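You operate a simulated robot arm through the tools that you are given. There is no shell and no other tool. Be economical: measure what you need, move in short steps, check, and stop when the job is done.

The job below is to be done with a simulated robot arm. You get a single attempt, and the scene is never put back.

JOB
Open the water tank lid.
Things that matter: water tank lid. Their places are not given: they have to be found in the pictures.

It is judged by the outcome, as a careful person would: the job done as asked, and still so three seconds after it is handed in. It fails if anything else is knocked over, pushed out of place, dropped, spilled or broken. Lids that push on must go on centred and level and be pressed home; caps that screw on are set level and turned clockwise until they are tight.

ROBOT AND FRAMES
A 7-joint arm with a two-finger parallel gripper, fixed in place. Base frame: the origin is at the foot of the arm, x ahead of it, y to its left, z up. Units: mm, degrees, N and s.
Its first joint turns from -166.0 to 166.0 degrees. Payload 4.4 kg.
The tool frame sits at the grasp point between the pads (the TCP): z along the fingers, y along the line on which they close. The tips reach 23 mm beyond it. The gripper opens to 94 mm. The fingers are 38 mm wide and 10 mm thick; the gripper's body (54 by 96 mm) begins 39 mm behind the TCP.
Orientation is told as [roll, pitch, yaw] about the base's x, y, z axes, in that order, counted from this pose: with the fingers straight down and closing along the base's y, the tool's x points along the base's -x, its y along +y and its z along -z.

CONTROLS
- The arm moves only by the tool jog_arm. Its argument "rows" is a list of rows, each a list of 7 numbers: the shift along the base's x, y, z in mm, then the turn, a rotation vector about the base's x, y, z in degrees, then the opening in per cent of the stroke, from 0 (shut) to 100 (fully open). In form: [[dx, dy, dz, ax, ay, az, jaw], ...]. A call has 1 to 12 rows; each row shifts and turns the commanded pose from where the row before left it. Each row takes 0.2 s and may step no farther than 50 mm and 8.6 degrees from the row before; otherwise, or with a gripper value out of range, the whole call is refused. A pose out of reach is approached as far as the arm can. The call stops where the force on the tool passes 40 N (or 10 N more than at its start, if that is more) or the arm is blocked; 0.2 s more then pass. Each finger travels about 72 mm/s and halts on what it meets, pressing with about 39 N; the grip force reading is that of the motor and also rises with nothing between the fingers. The clock runs only during rows and for 0.2 s after the last one: add rows that do not move to give the fingers time. The reply holds the time, the measured pose of the TCP, the force on the tool along the base axes, the opening and the grip force, in the units named above and with some noise, and new pictures: "views" is both (left out), scene, wrist or none.
- Cameras (640 x 400 px; columns grow to the right, rows downward): "scene" is fixed at [51.5, 500.3, 1576.5]; the picture's right is [-0.85, -0.52, 0.00], its down [-0.24, 0.39, -0.89] and it looks along [0.46, -0.76, -0.46] (base axes); focal length 343 px, centre (320, 200). "wrist" rides on the gripper at [-39, 0, -44] in the tool frame; the picture's right is [0.00, -1.00, 0.00], its down [0.97, 0.00, -0.24] and it looks along [0.24, 0.00, 0.97] (tool axes); focal length 218 px, centre (320, 200).
- point_at(camera, pixels): there is no depth. For up to 12 entries [column, row, z] of the newest picture of that camera ("zoom" is the newest enlarged one), the place [x, y] in the base frame at which the ray of that pixel passes the height z, good to about 3 mm. It takes no simulated time.
- inspect(camera, box): a new picture of the part [left, top, right, bottom] of that camera's present view, enlarged. It takes no simulated time.
- hand_in(): hands the job in; it is judged then, once.

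Go step by step. Measure first, check grasps and placings, and put right what went wrong. The budget is 60 turns and 120 pictures, counting those below and the enlarged ones. Unless the task says otherwise, let go and move clear before handing in, and close with one line.

The tools are called after "Request:" as a command line: name --pt "numbers of a row" for each row, then --argument value for the rest, lists and objects as JSON in quotes. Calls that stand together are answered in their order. jog_arm: Moves the arm, as the interface text tells. Its arguments: {"type":"object","properties":{"rows":{"type":"array","items":{"type":"array","items":{"type":"number"}}},"views":{"type":"string","enum":["both","scene","wrist","none"]}},"required":["rows"]} The other tools are called the same way: point_at (camera, pixels) gives the place at which the rays of pixels pass given heights; inspect (camera, box) takes an enlarged picture of a part of a camera's view; hand_in () hands the job in.

At the start:

```text
t: 0.0
eef_pos: [737.7, -123.6, 1300.2]
orientation: [0.1, -0.1, 0.0]
contact_force: [-0.4, -0.7, -0.1]
gripper_width: 93.9
grasp_force: 0.1
```

scene: 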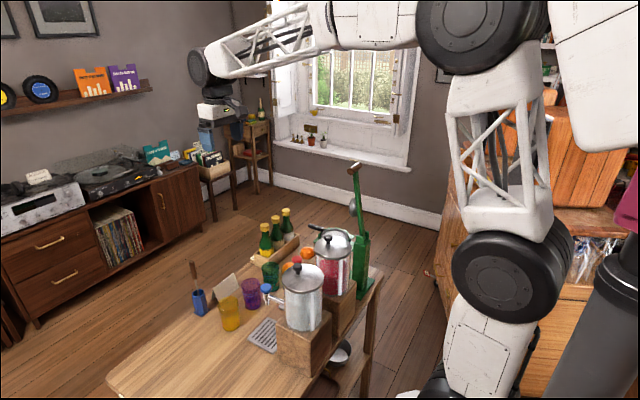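
wrist: 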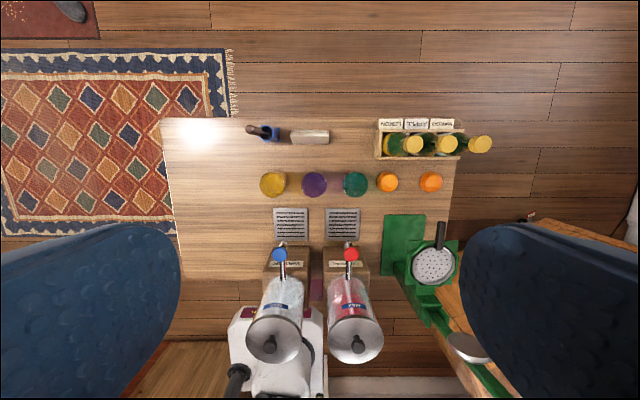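

I see two jar dispensers, one with clear contents (blue tap) and one with pink (red tap), each with a metal lid and dark knob. I'll enlarge both views to read the labels.

Request:
inspect --camera "wrist" --box '[220, 230, 420, 380]'

Request:
inspect --camera "scene" --box '[240, 210, 400, 380]'

```text
2.67 times, centred on (320, 305) of wrist
```

zoom: 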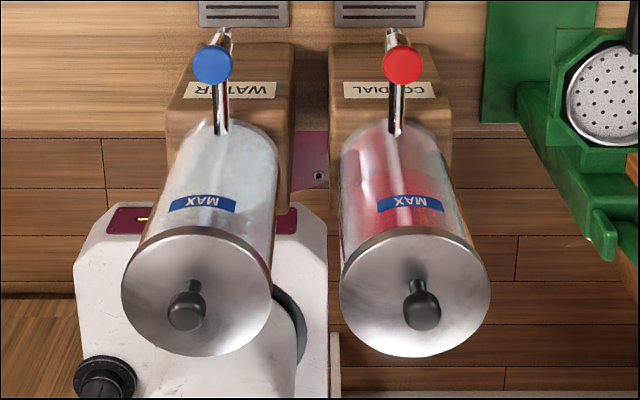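

```text
2.35 times, centred on (320, 295) of scene
```

zoom: 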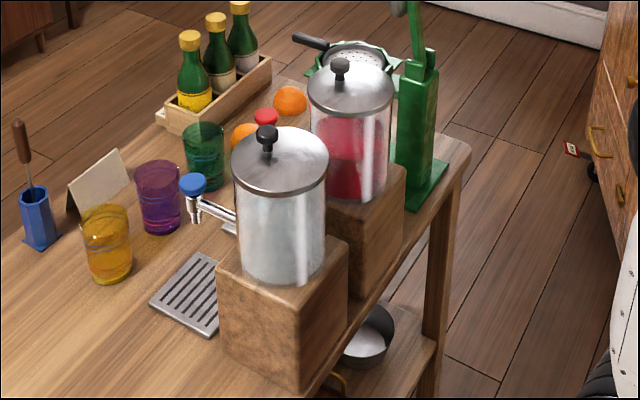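

The tank labelled WATER is the one with the blue tap, nearest the scene camera. I'll triangulate its knob (wrist 270,346; scene 297,266) and lid rim.

Request:
point_at --camera "wrist" --pixels '[[270, 346, 1200], [270, 346, 1250], [270, 346, 1300], [246, 334, 1250], [302, 334, 1250], [274, 315, 1250], [274, 363, 1250], [274, 315, 1200], [274, 363, 1200], [270, 338, 1200], [246, 334, 1200], [302, 334, 1200]]'

Request:
point_at --camera "scene" --pixels '[[297, 266, 1200], [297, 266, 1250], [297, 266, 1300], [283, 276, 1250], [323, 281, 1250], [303, 292, 1250], [304, 264, 1250], [283, 276, 1200], [323, 281, 1200], [303, 292, 1200], [304, 264, 1200]]'

Request:
inspect --camera "scene" --box '[270, 250, 340, 294]'

Request:
inspect --camera "wrist" --box '[235, 300, 315, 370]'

```text
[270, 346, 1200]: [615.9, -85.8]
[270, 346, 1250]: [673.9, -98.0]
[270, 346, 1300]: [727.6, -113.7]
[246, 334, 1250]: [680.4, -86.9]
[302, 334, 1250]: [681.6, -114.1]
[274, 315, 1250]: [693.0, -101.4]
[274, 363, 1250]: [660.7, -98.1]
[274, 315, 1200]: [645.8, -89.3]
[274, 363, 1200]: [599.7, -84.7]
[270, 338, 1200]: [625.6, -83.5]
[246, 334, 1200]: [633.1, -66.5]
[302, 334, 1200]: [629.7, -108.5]
```

```text
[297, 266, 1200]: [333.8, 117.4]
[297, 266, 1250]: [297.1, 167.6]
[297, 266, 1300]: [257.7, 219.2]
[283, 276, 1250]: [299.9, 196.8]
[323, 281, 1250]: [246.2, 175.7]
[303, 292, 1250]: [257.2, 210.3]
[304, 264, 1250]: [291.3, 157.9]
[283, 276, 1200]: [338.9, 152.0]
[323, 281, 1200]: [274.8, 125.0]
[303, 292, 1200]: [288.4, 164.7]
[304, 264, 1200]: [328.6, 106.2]
```

```text
9.09 times, centred on (305, 272) of scene
```

zoom: 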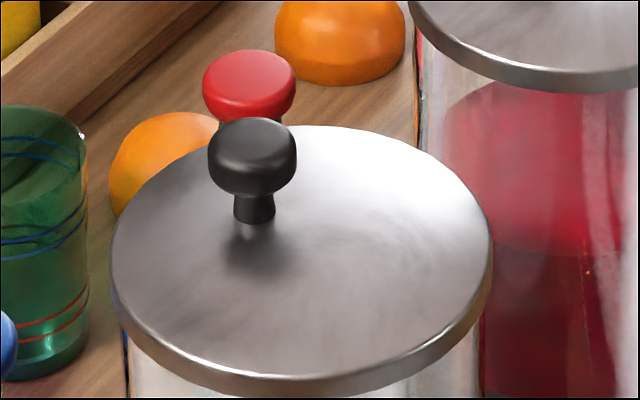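

```text
5.71 times, centred on (275, 335) of wrist
```

zoom: 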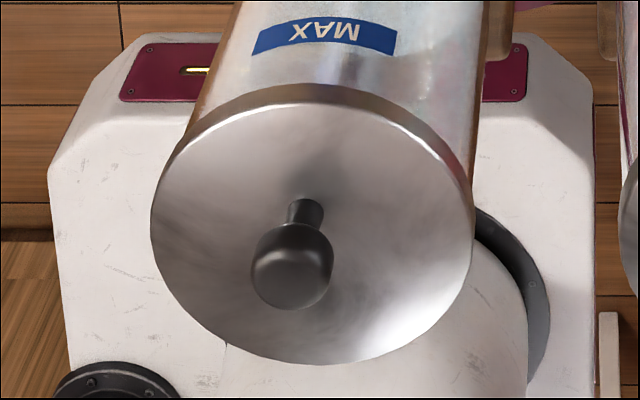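

Both rays cross with the knob near (441, -37, ~1045), set forward of the lid's centre (about 429, -42), which hints at a rear hinge. I'll move over it at a safe height and look again.

Request:
jog_arm --pt "-42 12 -20 0 0 0 100" --pt "-42 12 -20 0 0 0 100" --pt "-42 12 -20 0 0 0 100" --pt "-42 12 -20 0 0 0 100" --pt "-42 12 -20 0 0 0 100" --pt "-42 12 -20 0 0 0 100" --pt "-43 12 -20 0 0 0 100" --pt "0 0 0 0 0 0 100"

```text
t: 1.8
eef_pos: [443.6, -39.4, 1161.3]
orientation: [0.0, 0.0, 0.0]
contact_force: [-0.5, -0.4, -0.9]
gripper_width: 93.9
grasp_force: 0.1
```

scene: 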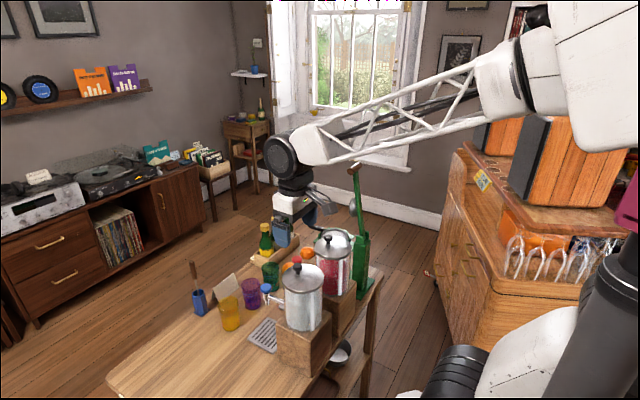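
wrist: 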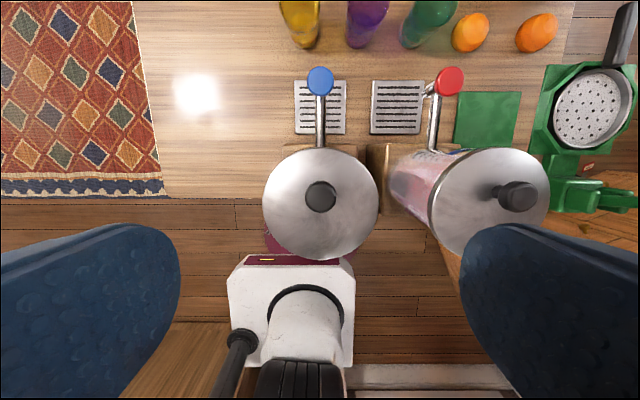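

The knob is at wrist (320,197), so the tool is right over it. I'll look closer for a hinge and knob details.

Request:
inspect --camera "wrist" --box '[250, 135, 390, 275]'

Request:
inspect --camera "scene" --box '[270, 220, 360, 340]'

```text
2.86 times, centred on (320, 205) of wrist
```

zoom: 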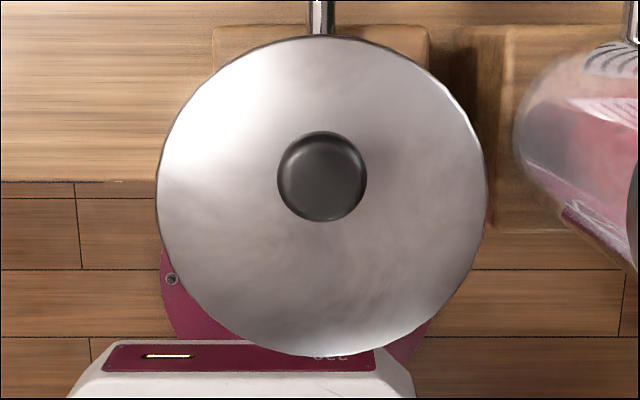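

```text
3.33 times, centred on (315, 280) of scene
```

zoom: 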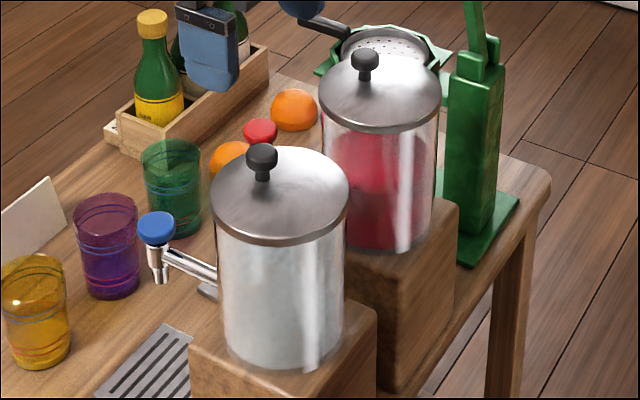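

No hinge is visible, but the knob is offset forward. I'll descend to TCP about 1042 in steps and check before closing.

Request:
jog_arm --pt "0 0 -40 0 0 0 100" --pt "0 0 -40 0 0 0 100" --pt "0 0 -25 0 0 0 100" --pt "0 0 -10 0 0 0 100" --pt "0 0 0 0 0 0 100"

Request:
inspect --camera "scene" --box '[260, 230, 350, 310]'

```text
t: 3.0
eef_pos: [442.1, -39.8, 1045.1]
orientation: [0.0, 0.1, 0.0]
contact_force: [-0.3, -1.0, 0.8]
gripper_width: 94.3
grasp_force: 0.0
```

scene: 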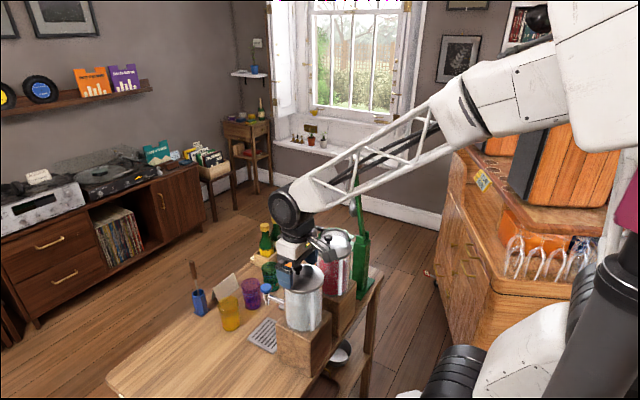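
wrist: 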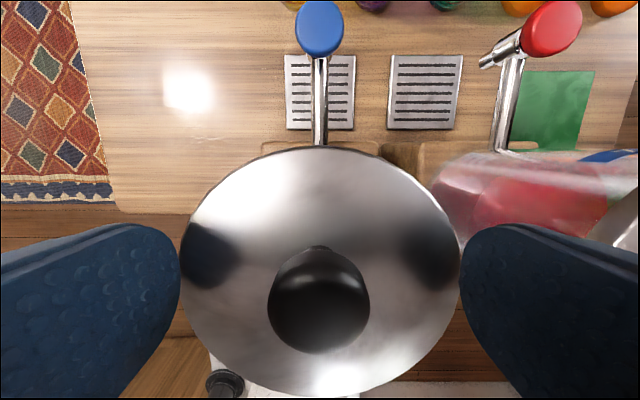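

```text
5.00 times, centred on (305, 270) of scene
```

zoom: 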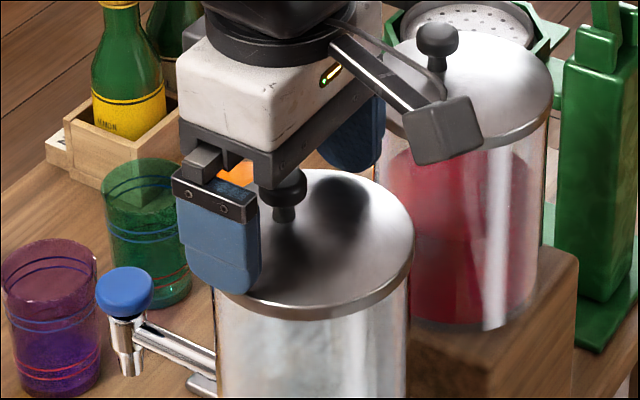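

The fingers straddle the knob (wrist 318,305; knob between pads at the TCP height) with no contact. Closing now.

Request:
jog_arm --pt "0 0 -2 0 0 0 60" --pt "0 0 0 0 0 0 30" --pt "0 0 0 0 0 0 10" --pt "0 0 0 0 0 0 10" --pt "0 0 0 0 0 0 10"

Request:
inspect --camera "scene" --box '[260, 230, 350, 310]'

```text
t: 3.5
eef_pos: [445.5, -40.7, 1048.5]
orientation: [0.0, -0.5, 0.0]
contact_force: [-1.7, 12.5, 42.5]
gripper_width: 49.7
grasp_force: 11.5
stopped in row 2: the force on the tool passed its limit (the readings are from after the stop); the commanded pose is now the measured one
```

scene: 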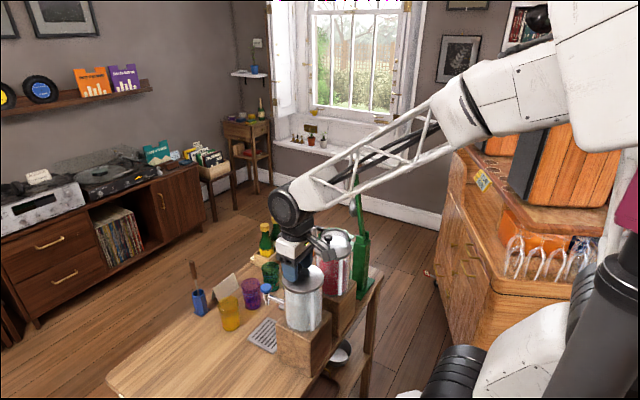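
wrist: 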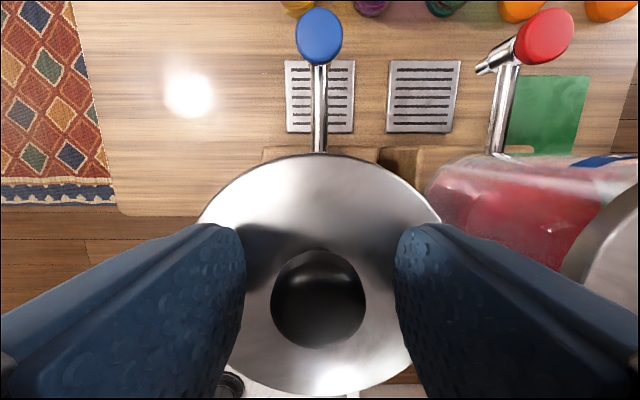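

```text
5.00 times, centred on (305, 270) of scene
```

zoom: 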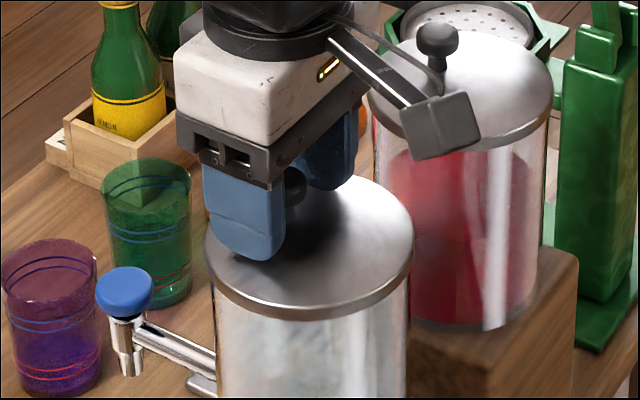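

The finger tips met the lid top at this height (42 N up). I'll raise 8 mm and then close.

Request:
jog_arm --pt "0 0 8 0 0.5 0 55" --pt "0 0 0 0 0 0 30" --pt "0 0 0 0 0 0 10" --pt "0 0 0 0 0 0 10" --pt "0 0 0 0 0 0 10"

Request:
inspect --camera "scene" --box '[260, 230, 350, 310]'

```text
t: 4.7
eef_pos: [444.8, -39.7, 1053.0]
orientation: [0.0, 0.3, 0.0]
contact_force: [-3.0, 47.0, -9.1]
gripper_width: 22.9
grasp_force: 45.3
```

scene: 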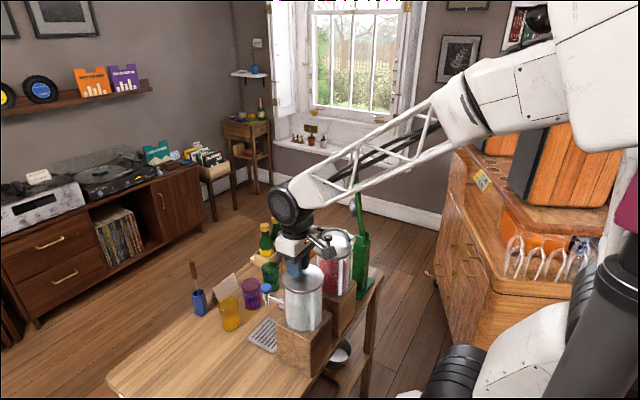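
wrist: 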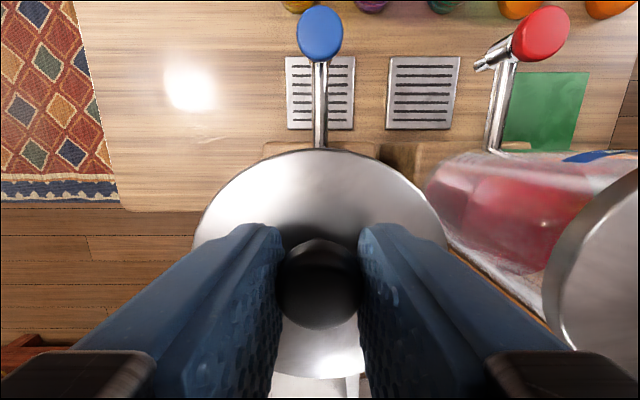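

```text
5.00 times, centred on (305, 270) of scene
```

zoom: 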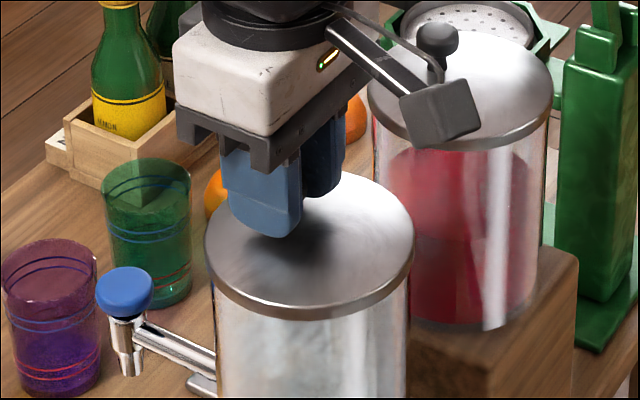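

The knob is held at 22.9 mm, but there's a 47 N side force in y. I'll ease the tool toward +y a little to relieve it and read again.

Request:
jog_arm --pt "0 1 0 0 0 0 10" --pt "0 0 0 0 0 0 10" --views "none"

```text
t: 5.3
eef_pos: [443.2, -39.2, 1052.4]
orientation: [0.0, 0.3, 0.0]
contact_force: [-5.1, 16.1, -19.4]
gripper_width: 23.0
grasp_force: 45.2
```

Side force fell to 16 N, and z is already pulling. I'll lift a few millimetres to learn whether the lid hinges or lifts free.

Request:
jog_arm --pt "0 0.5 3 0 0 0 10" --pt "0 0 3 0 0 0 10" --pt "0 0 3 0 0 0 10" --pt "0 0 0 0 0 0 10"

Request:
inspect --camera "scene" --box '[260, 230, 350, 310]'

```text
t: 6.1
eef_pos: [442.4, -39.9, 1060.9]
orientation: [-0.1, 0.5, 0.0]
contact_force: [0.7, -14.3, 0.3]
gripper_width: 23.3
grasp_force: 45.2
stopped in row 3: the force on the tool passed its limit (the readings are from after the stop); the commanded pose is now the measured one
```

scene: 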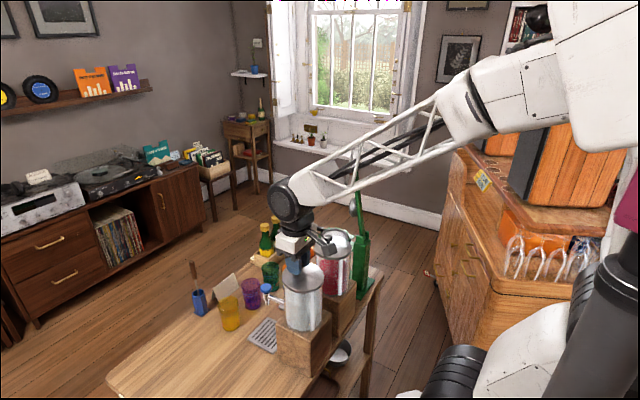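
wrist: 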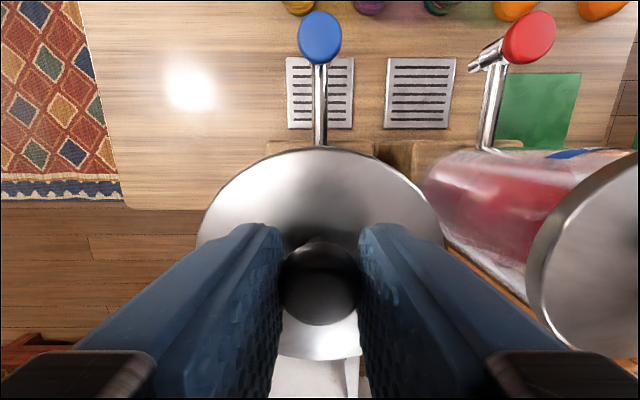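

```text
5.00 times, centred on (305, 270) of scene
```

zoom: 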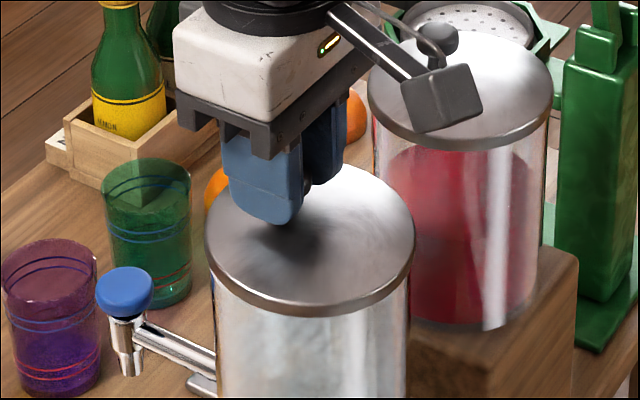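

The tool rose 8 mm and the lid's rear edge (wrist row 378→358) shifted while its front hardly did, so it may be tilting about a rear hinge or the knob slipped. I'll look more closely.

Request:
inspect --camera "wrist" --box '[180, 130, 460, 400]'

Request:
inspect --camera "scene" --box '[280, 250, 330, 300]'

```text
1.48 times, centred on (320, 265) of wrist
```

zoom: 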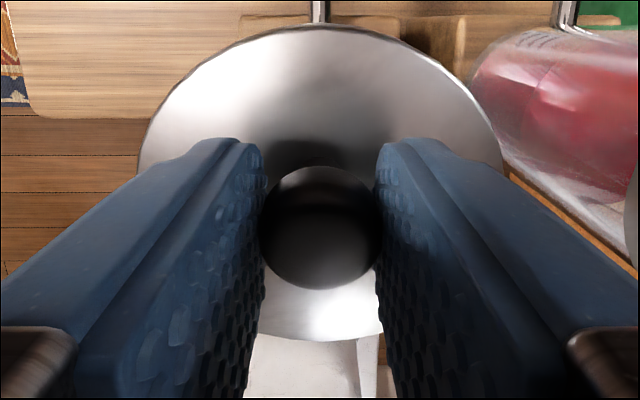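

```text
8.00 times, centred on (305, 275) of scene
```

zoom: 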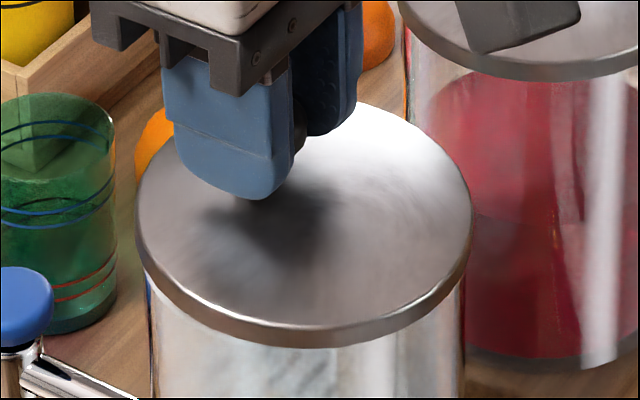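

The rim barely moved in the scene view (bottom edge still at row 293.4), so the fingers slipped up the knob's head. I'll open, go down to about TCP 1049 and regrip lower.

Request:
jog_arm --pt "0 0 0 0 0 0 35" --pt "0 0.3 -5 0 0 0 35" --pt "0 0 -5 0 0 0 35" --pt "0 0 0 0 0 0 35" --pt "0 0 0 0 0 0 20" --pt "0 0 0 0 0 0 10" --pt "0 0 0 0 0 0 10"

Request:
inspect --camera "scene" --box '[280, 250, 330, 300]'

```text
t: 7.7
eef_pos: [443.9, -38.0, 1050.4]
orientation: [-0.1, 0.5, 0.0]
contact_force: [0.8, -21.2, 0.2]
gripper_width: 23.2
grasp_force: 44.8
```

scene: 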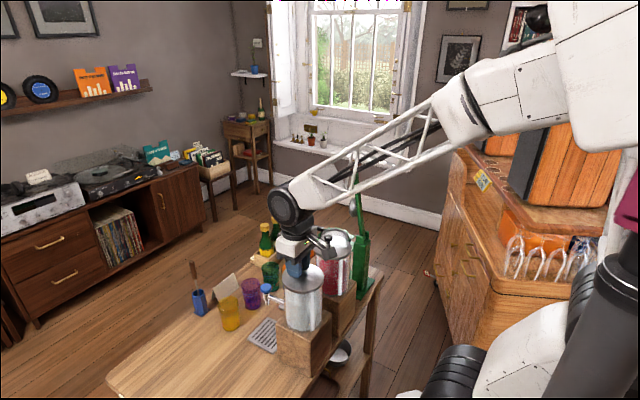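
wrist: 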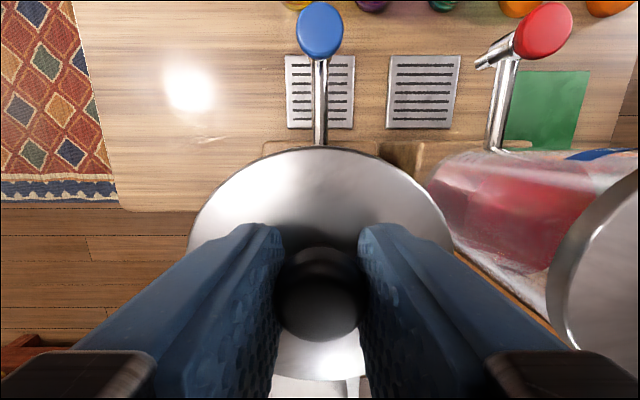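

```text
8.00 times, centred on (305, 275) of scene
```

zoom: 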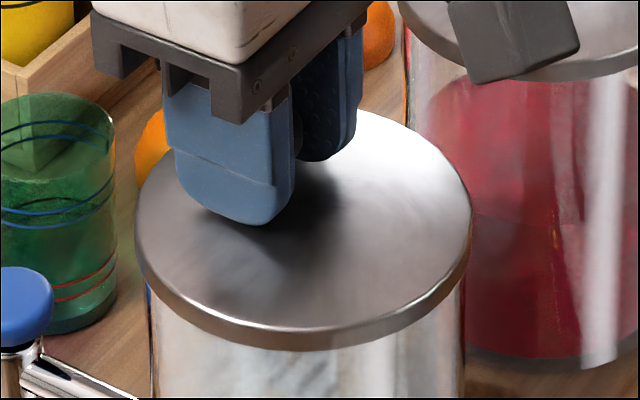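

Compared with this, the rim had been ~4 zoom pixels higher when pulled, so the lid does give a little. Now gripped lower; I'll lift slowly, trimming y.

Request:
jog_arm --pt "0 -0.7 1 0 0 0 0" --pt "0 0 1 0 0 0 0" --pt "0 0 1 0 0 0 0" --pt "0 0 1 0 0 0 0" --views "none"

Request:
inspect --camera "scene" --box '[280, 250, 330, 300]'

```text
t: 8.7
eef_pos: [441.5, -40.1, 1055.2]
orientation: [0.0, 0.6, 0.0]
contact_force: [-17.4, -8.8, -22.3]
gripper_width: 23.1
grasp_force: 44.6
```

```text
8.00 times, centred on (305, 275) of scene
```

zoom: 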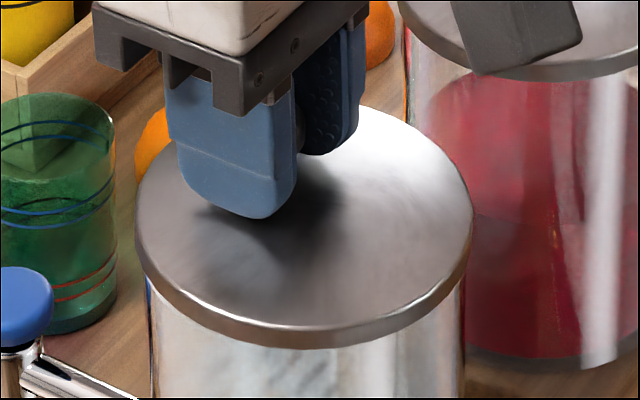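

The lid pulls the tool toward -x (-17 N) and the TCP drifted back while rising, matching a hinge at the rear rim. I'll follow that arc: up, back and tilting about -y.

Request:
jog_arm --pt "-2.7 0 3.5 0 -4 0 0" --pt "-2.9 0 4.2 0 -4 0 0" --pt "-3.3 0 3.9 0 -4 0 0" --pt "0 0 0 0 0 0 0"

Request:
inspect --camera "scene" --box '[280, 250, 330, 300]'

```text
t: 9.7
eef_pos: [432.8, -39.8, 1066.7]
orientation: [-0.1, -11.6, 0.0]
contact_force: [-20.5, 20.8, -19.8]
gripper_width: 23.1
grasp_force: 45.1
```

scene: 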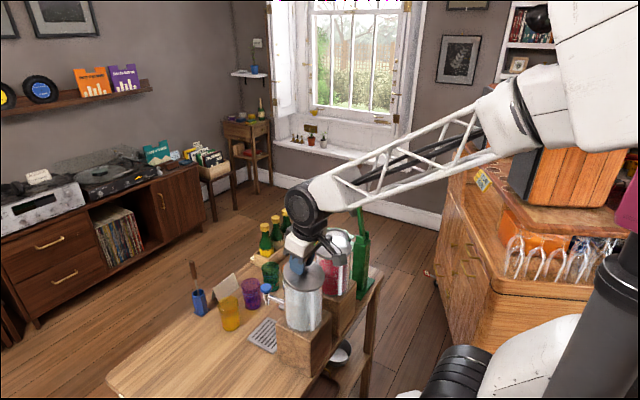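
wrist: 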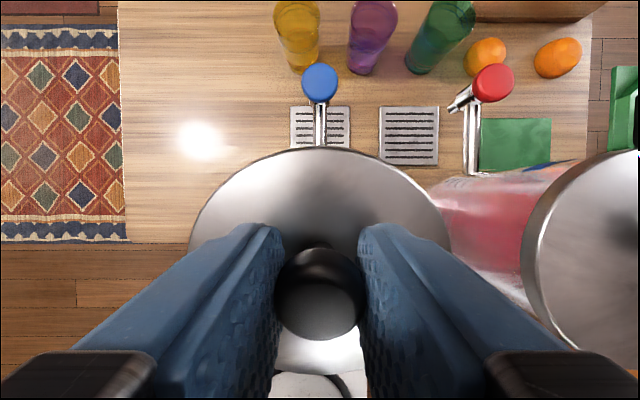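

```text
8.00 times, centred on (305, 275) of scene
```

zoom: 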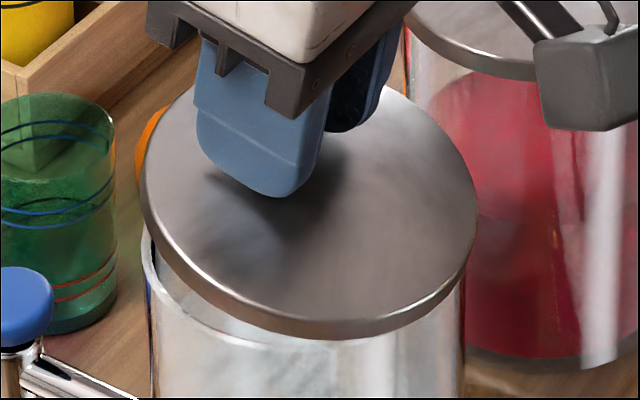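

The lid is now clearly tilted about 12° on a rear hinge and the grip holds (23.1 mm). The force is radially inward, so I'll continue the arc on a slightly tighter radius.

Request:
jog_arm --pt "-4.3 0.2 3.1 0 -4 0 0" --pt "-4.3 0.2 2.7 0 -4 0 0" --pt "-3.9 0 3.1 0 -4 0 0" --pt "-4.1 0 2.8 0 -4 0 0" --pt "-4.3 0 2.6 0 -4 0 0" --pt "-4.4 0 2.2 0 -4 0 0" --pt "0 0 0 0 0 0 0"

```text
t: 11.4
eef_pos: [408.2, -39.4, 1084.1]
orientation: [-0.1, -35.7, -0.1]
contact_force: [0.4, -22.3, -3.5]
gripper_width: 23.0
grasp_force: 45.4
stopped in row 7: the force on the tool passed its limit (the readings are from after the stop); the commanded pose is now the measured one
```

scene: 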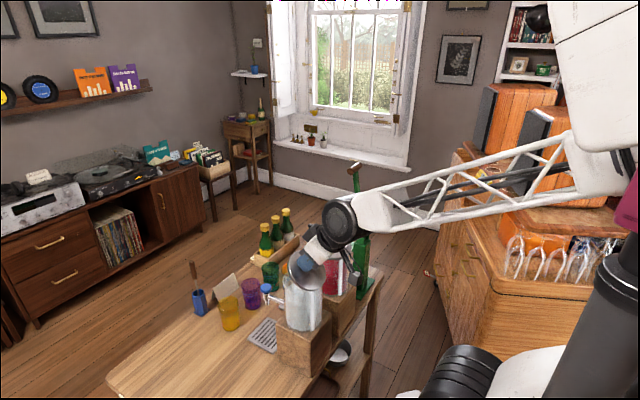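
wrist: 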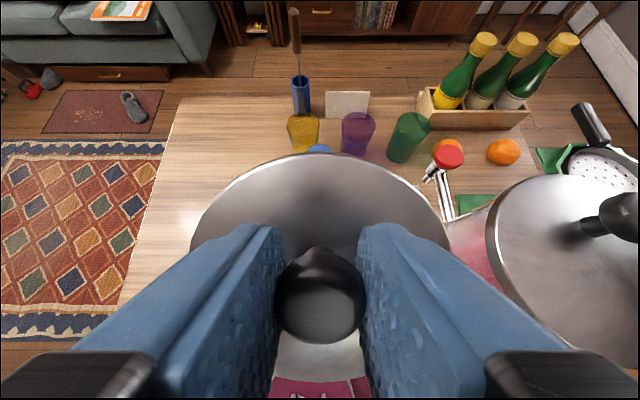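

The lid is open about 36° and the grip is good. I'll continue the arc to about 60°.

Request:
jog_arm --pt "-4.6 0 1.9 0 -4 0 0" --pt "-4.8 0 1.6 0 -4 0 0" --pt "-4.8 0 1.3 0 -4 0 0" --pt "-4.9 0 0.9 0 -4 0 0" --pt "-5 0 0.6 0 -4 0 0" --pt "-5 0 0.2 0 -4 0 0"

```text
t: 12.8
eef_pos: [380.8, -40.7, 1089.0]
orientation: [-0.2, -59.7, -0.1]
contact_force: [6.3, 19.8, -5.8]
gripper_width: 23.2
grasp_force: 44.9
```

scene: 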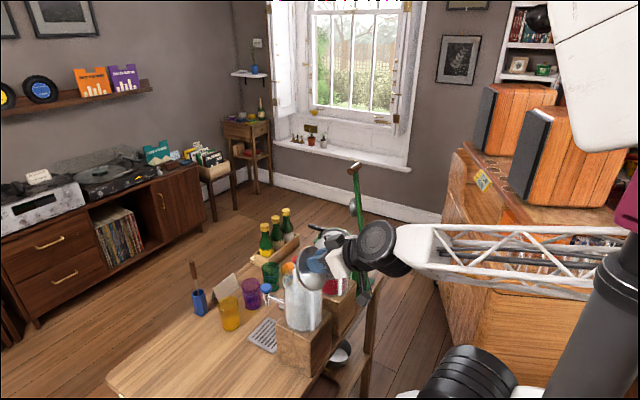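
wrist: 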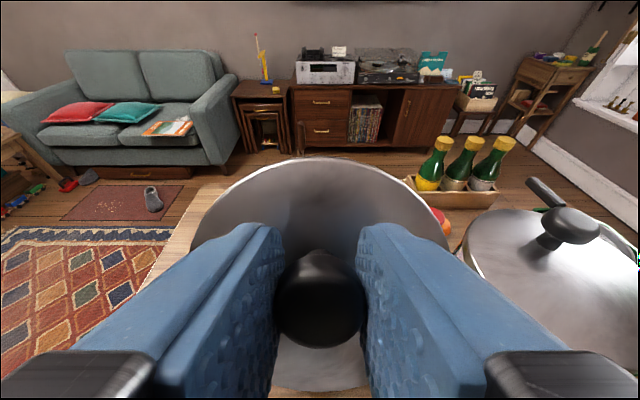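

About 60° open with low forces. I'll keep following the arc toward 84°.

Request:
jog_arm --pt "-4.9 0.3 -0.1 0 -4 0 0" --pt "-5 0 -0.5 0 -4 0 0" --pt "-4.9 0 -0.8 0 -4 0 0" --pt "-4.9 0 -1.2 0 -4 0 0" --pt "-4.7 0 -1.5 0 -4 0 0" --pt "-4.7 0 -1.8 0 -4 0 0"

Request:
inspect --camera "scene" --box '[260, 210, 420, 330]'

```text
t: 13.7
eef_pos: [366.5, -39.9, 1088.2]
orientation: [0.1, -71.0, -0.1]
contact_force: [2.0, -17.0, -2.2]
gripper_width: 22.9
grasp_force: 44.9
out of reach, approached as far as the arm can: row 4
stopped in row 4: the force on the tool passed its limit (the readings are from after the stop); the commanded pose is now the measured one
```

scene: 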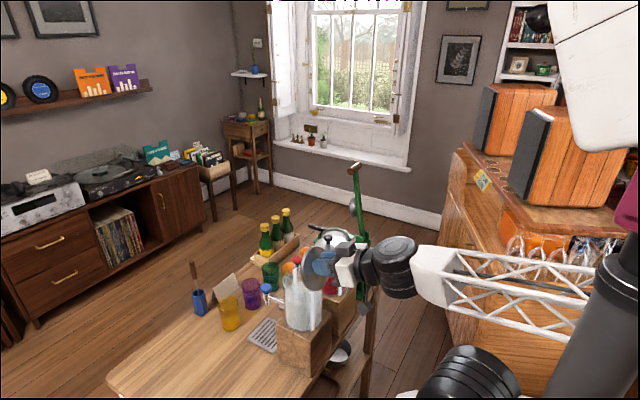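
wrist: 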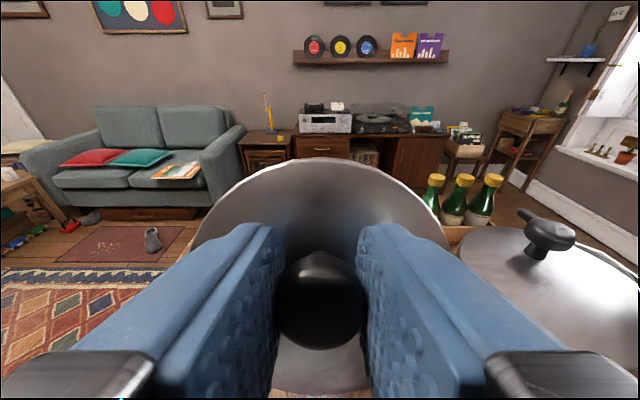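

```text
3.33 times, centred on (340, 270) of scene
```

zoom: 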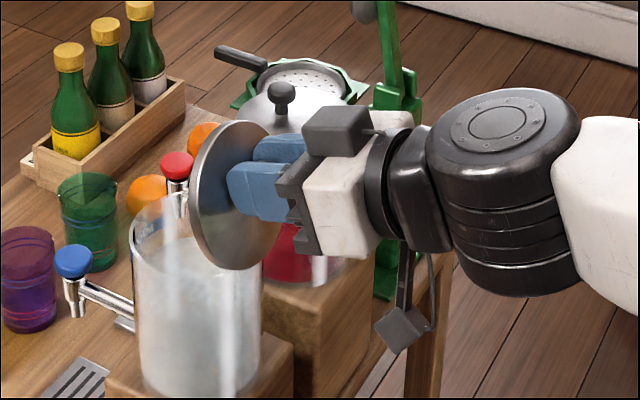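

The lid is open about 71°, but the arm is at its reach limit for tilting further. I'll keep translating along the arc without more tilt, letting the round knob pivot between the pads.

Request:
jog_arm --pt "-4.9 0 -1.0 0 1 0 0" --pt "-4.8 0 -1.2 0 1 0 0" --pt "-4.8 0 -1.4 0 1 0 0" --pt "-4.7 0 -1.7 0 1 0 0" --pt "0 0 0 0 0 0 0"

Request:
inspect --camera "scene" --box '[260, 210, 420, 330]'

```text
t: 14.4
eef_pos: [355.4, -40.4, 1087.5]
orientation: [0.3, -69.0, -0.2]
contact_force: [-0.5, -16.9, -3.6]
gripper_width: 23.0
grasp_force: 45.1
stopped in row 3: the force on the tool passed its limit (the readings are from after the stop); the commanded pose is now the measured one
```

scene: 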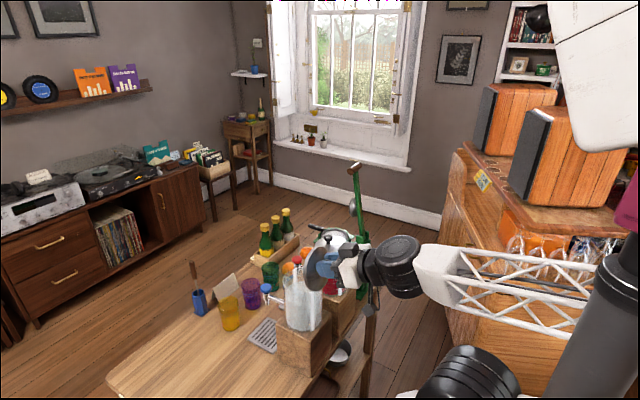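
wrist: 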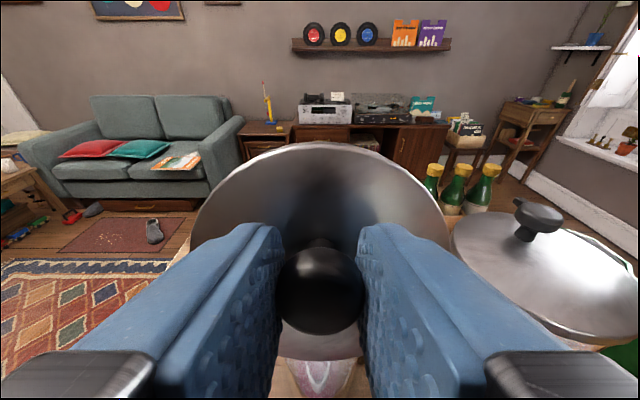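

```text
3.33 times, centred on (340, 270) of scene
```

zoom: 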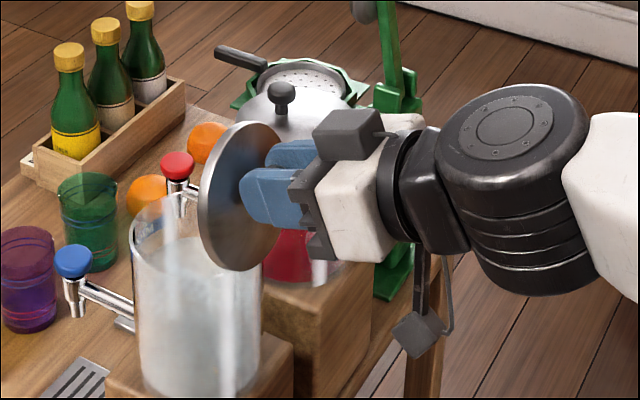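

The pivoting works: the lid is now close to 80°. Continuing in the same fashion with smaller steps.

Request:
jog_arm --pt "-4 -0.3 -0.8 0 1 0 0" --pt "-4 0 -1 0 1 0 0" --pt "-4 0 -1.2 0 1 0 0" --pt "-4 0 -1.4 0 1 0 0" --pt "-4 0 -1.6 0 1 0 0"

Request:
inspect --camera "scene" --box '[260, 210, 420, 330]'

```text
t: 15.6
eef_pos: [334.6, -40.0, 1083.7]
orientation: [0.2, -63.9, -0.2]
contact_force: [12.2, -14.6, 10.2]
gripper_width: 23.1
grasp_force: 45.0
```

scene: 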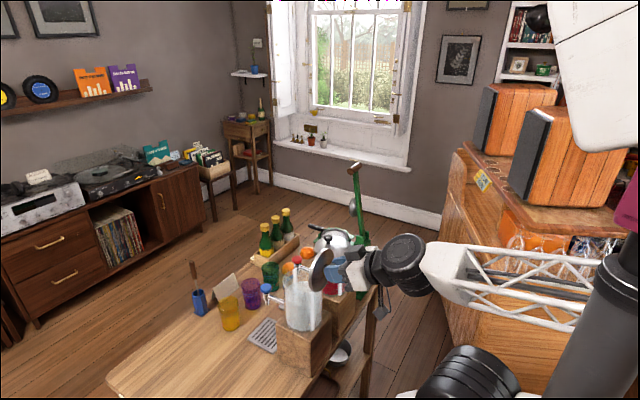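
wrist: 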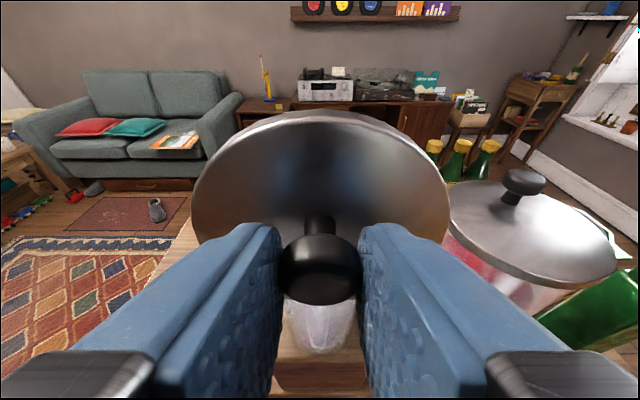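

```text
3.33 times, centred on (340, 270) of scene
```

zoom: 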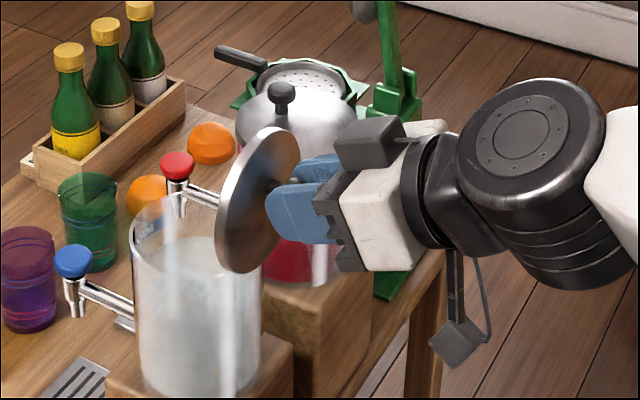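

The lid is just past vertical (~95°). I'll push a little farther over centre so it stays, watching for an end stop.

Request:
jog_arm --pt "-3.2 -0.2 -1.9 0 1.5 0 0" --pt "-3.2 0 -2 0 1.5 0 0" --pt "-3.1 0 -2.1 0 1.5 0 0" --pt "-3 0 -2.3 0 1.5 0 0"

Request:
inspect --camera "scene" --box '[260, 210, 420, 330]'

```text
t: 16.6
eef_pos: [322.3, -40.2, 1073.3]
orientation: [0.2, -57.9, 0.0]
contact_force: [3.5, -27.0, 23.4]
gripper_width: 23.2
grasp_force: 45.4
```

scene: 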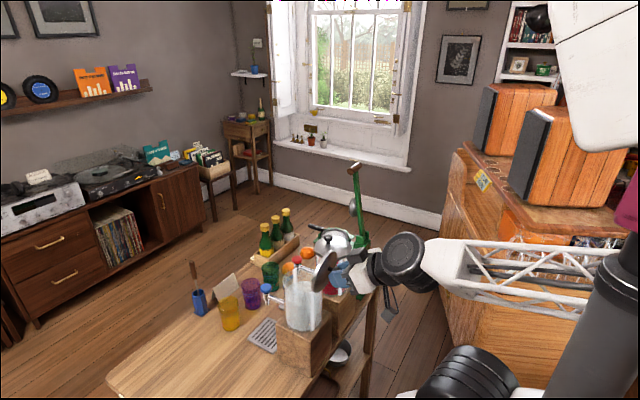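
wrist: 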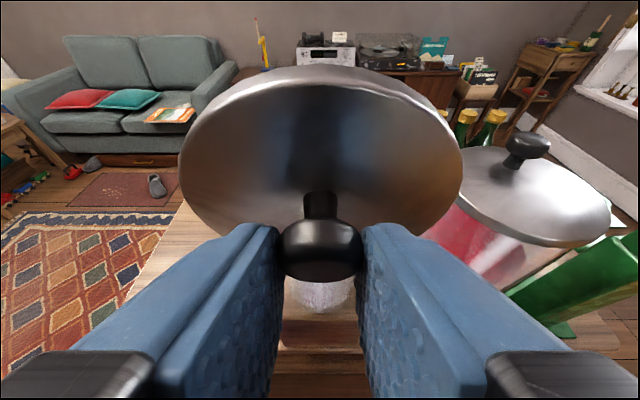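

```text
3.33 times, centred on (340, 270) of scene
```

zoom: 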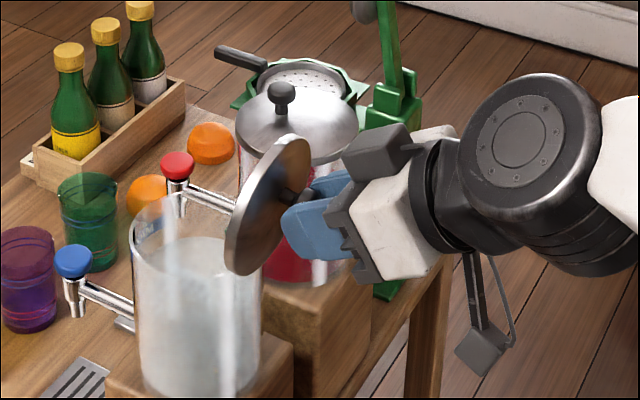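

The lid is about 105-110° open, well past vertical, and resisting slightly (near its stop). I'll release and watch whether it stays.

Request:
jog_arm --pt "0 0 0 0 0 0 30" --pt "0 0 0 0 0 0 55" --pt "0 0 0 0 0 0 55" --pt "0 0 0 0 0 0 55"

Request:
inspect --camera "scene" --box '[260, 210, 420, 330]'

```text
t: 17.6
eef_pos: [322.7, -39.9, 1072.7]
orientation: [0.2, -57.9, -0.1]
contact_force: [-0.5, 0.2, -0.9]
gripper_width: 51.8
grasp_force: 0.1
```

scene: 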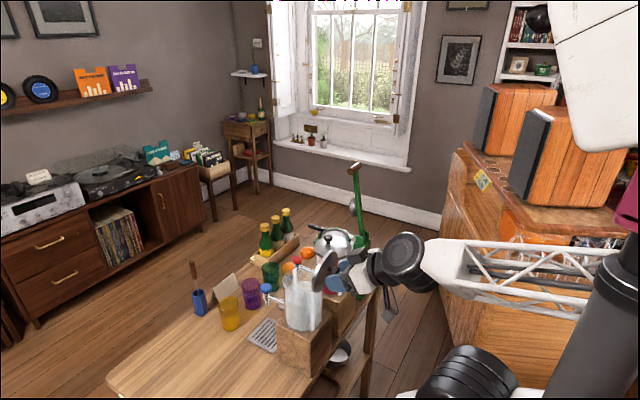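
wrist: 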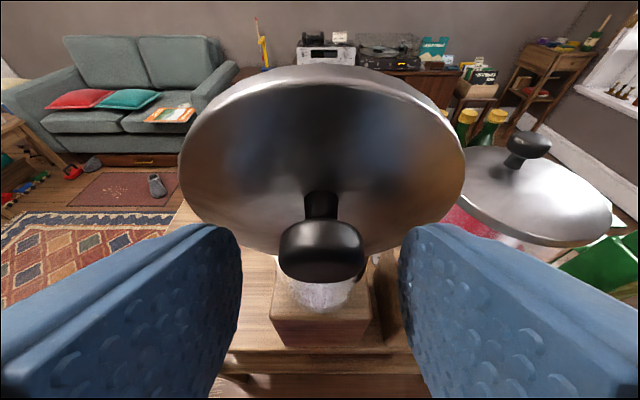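

```text
3.33 times, centred on (340, 270) of scene
```

zoom: 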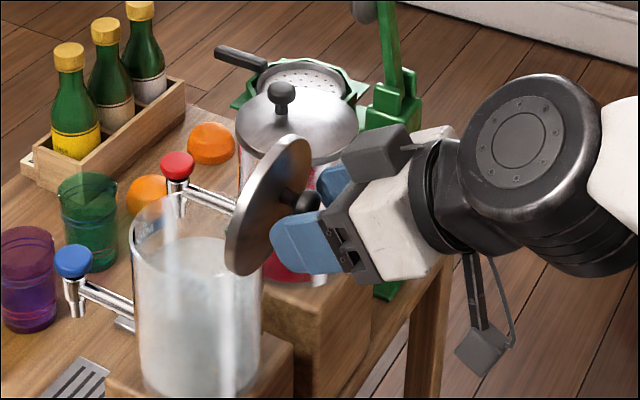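

The lid stays put with zero force. I'll back the gripper off along its own axis, clear of the knob.

Request:
jog_arm --pt "-8 0 5 0 0 0 55" --pt "-8 0 5 0 0 0 55" --pt "-8 0 6 0 2 0 55" --pt "-8 0 8 0 3 0 55" --pt "-8 0 10 0 3 0 55" --pt "-6 0 12 0 3 0 55" --pt "0 0 15 0 3 0 55"

Request:
inspect --camera "scene" --box '[260, 210, 420, 330]'

```text
t: 19.2
eef_pos: [276.7, -39.3, 1134.0]
orientation: [0.2, -43.9, -0.1]
contact_force: [-0.2, 0.1, 0.7]
gripper_width: 51.5
grasp_force: 0.0
```

scene: 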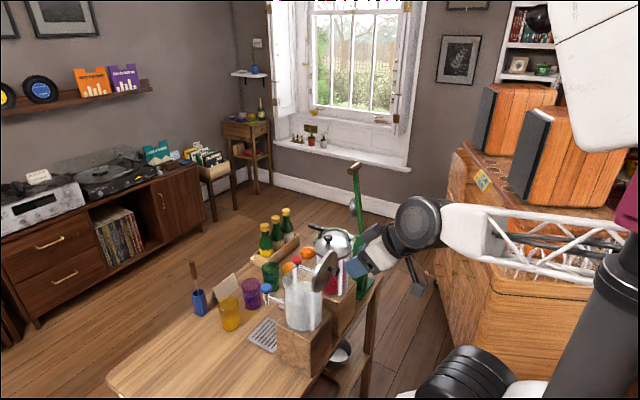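
wrist: 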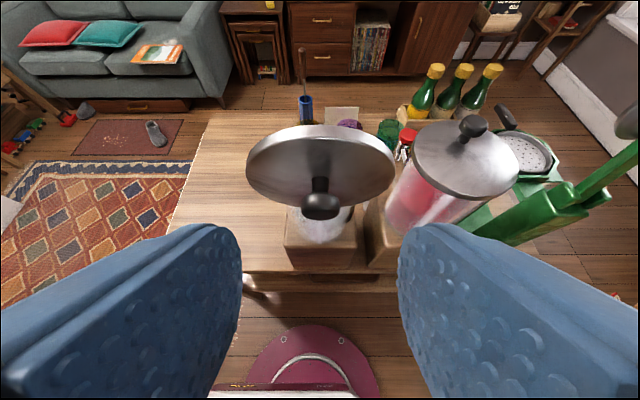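

```text
3.33 times, centred on (340, 270) of scene
```

zoom: 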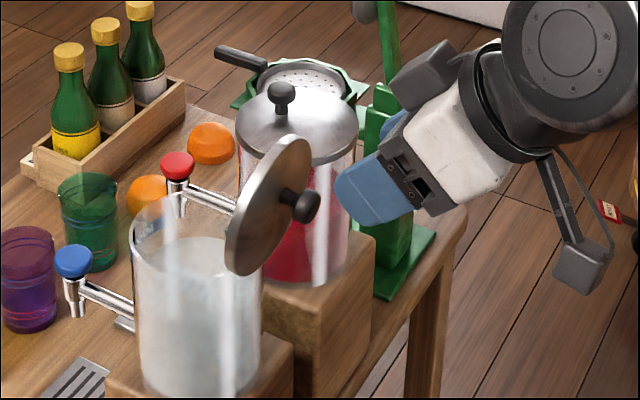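

The lid stands open past vertical and hasn't moved since release. The gripper is clear and everything else in view is where it was, so I'm handing in.

Request:
hand_in

```text
The job is handed in.
```

The water tank lid is open: it stands about 105° back on its rear hinge and stayed there after I let go. The gripper is clear, and nothing else in view moved.
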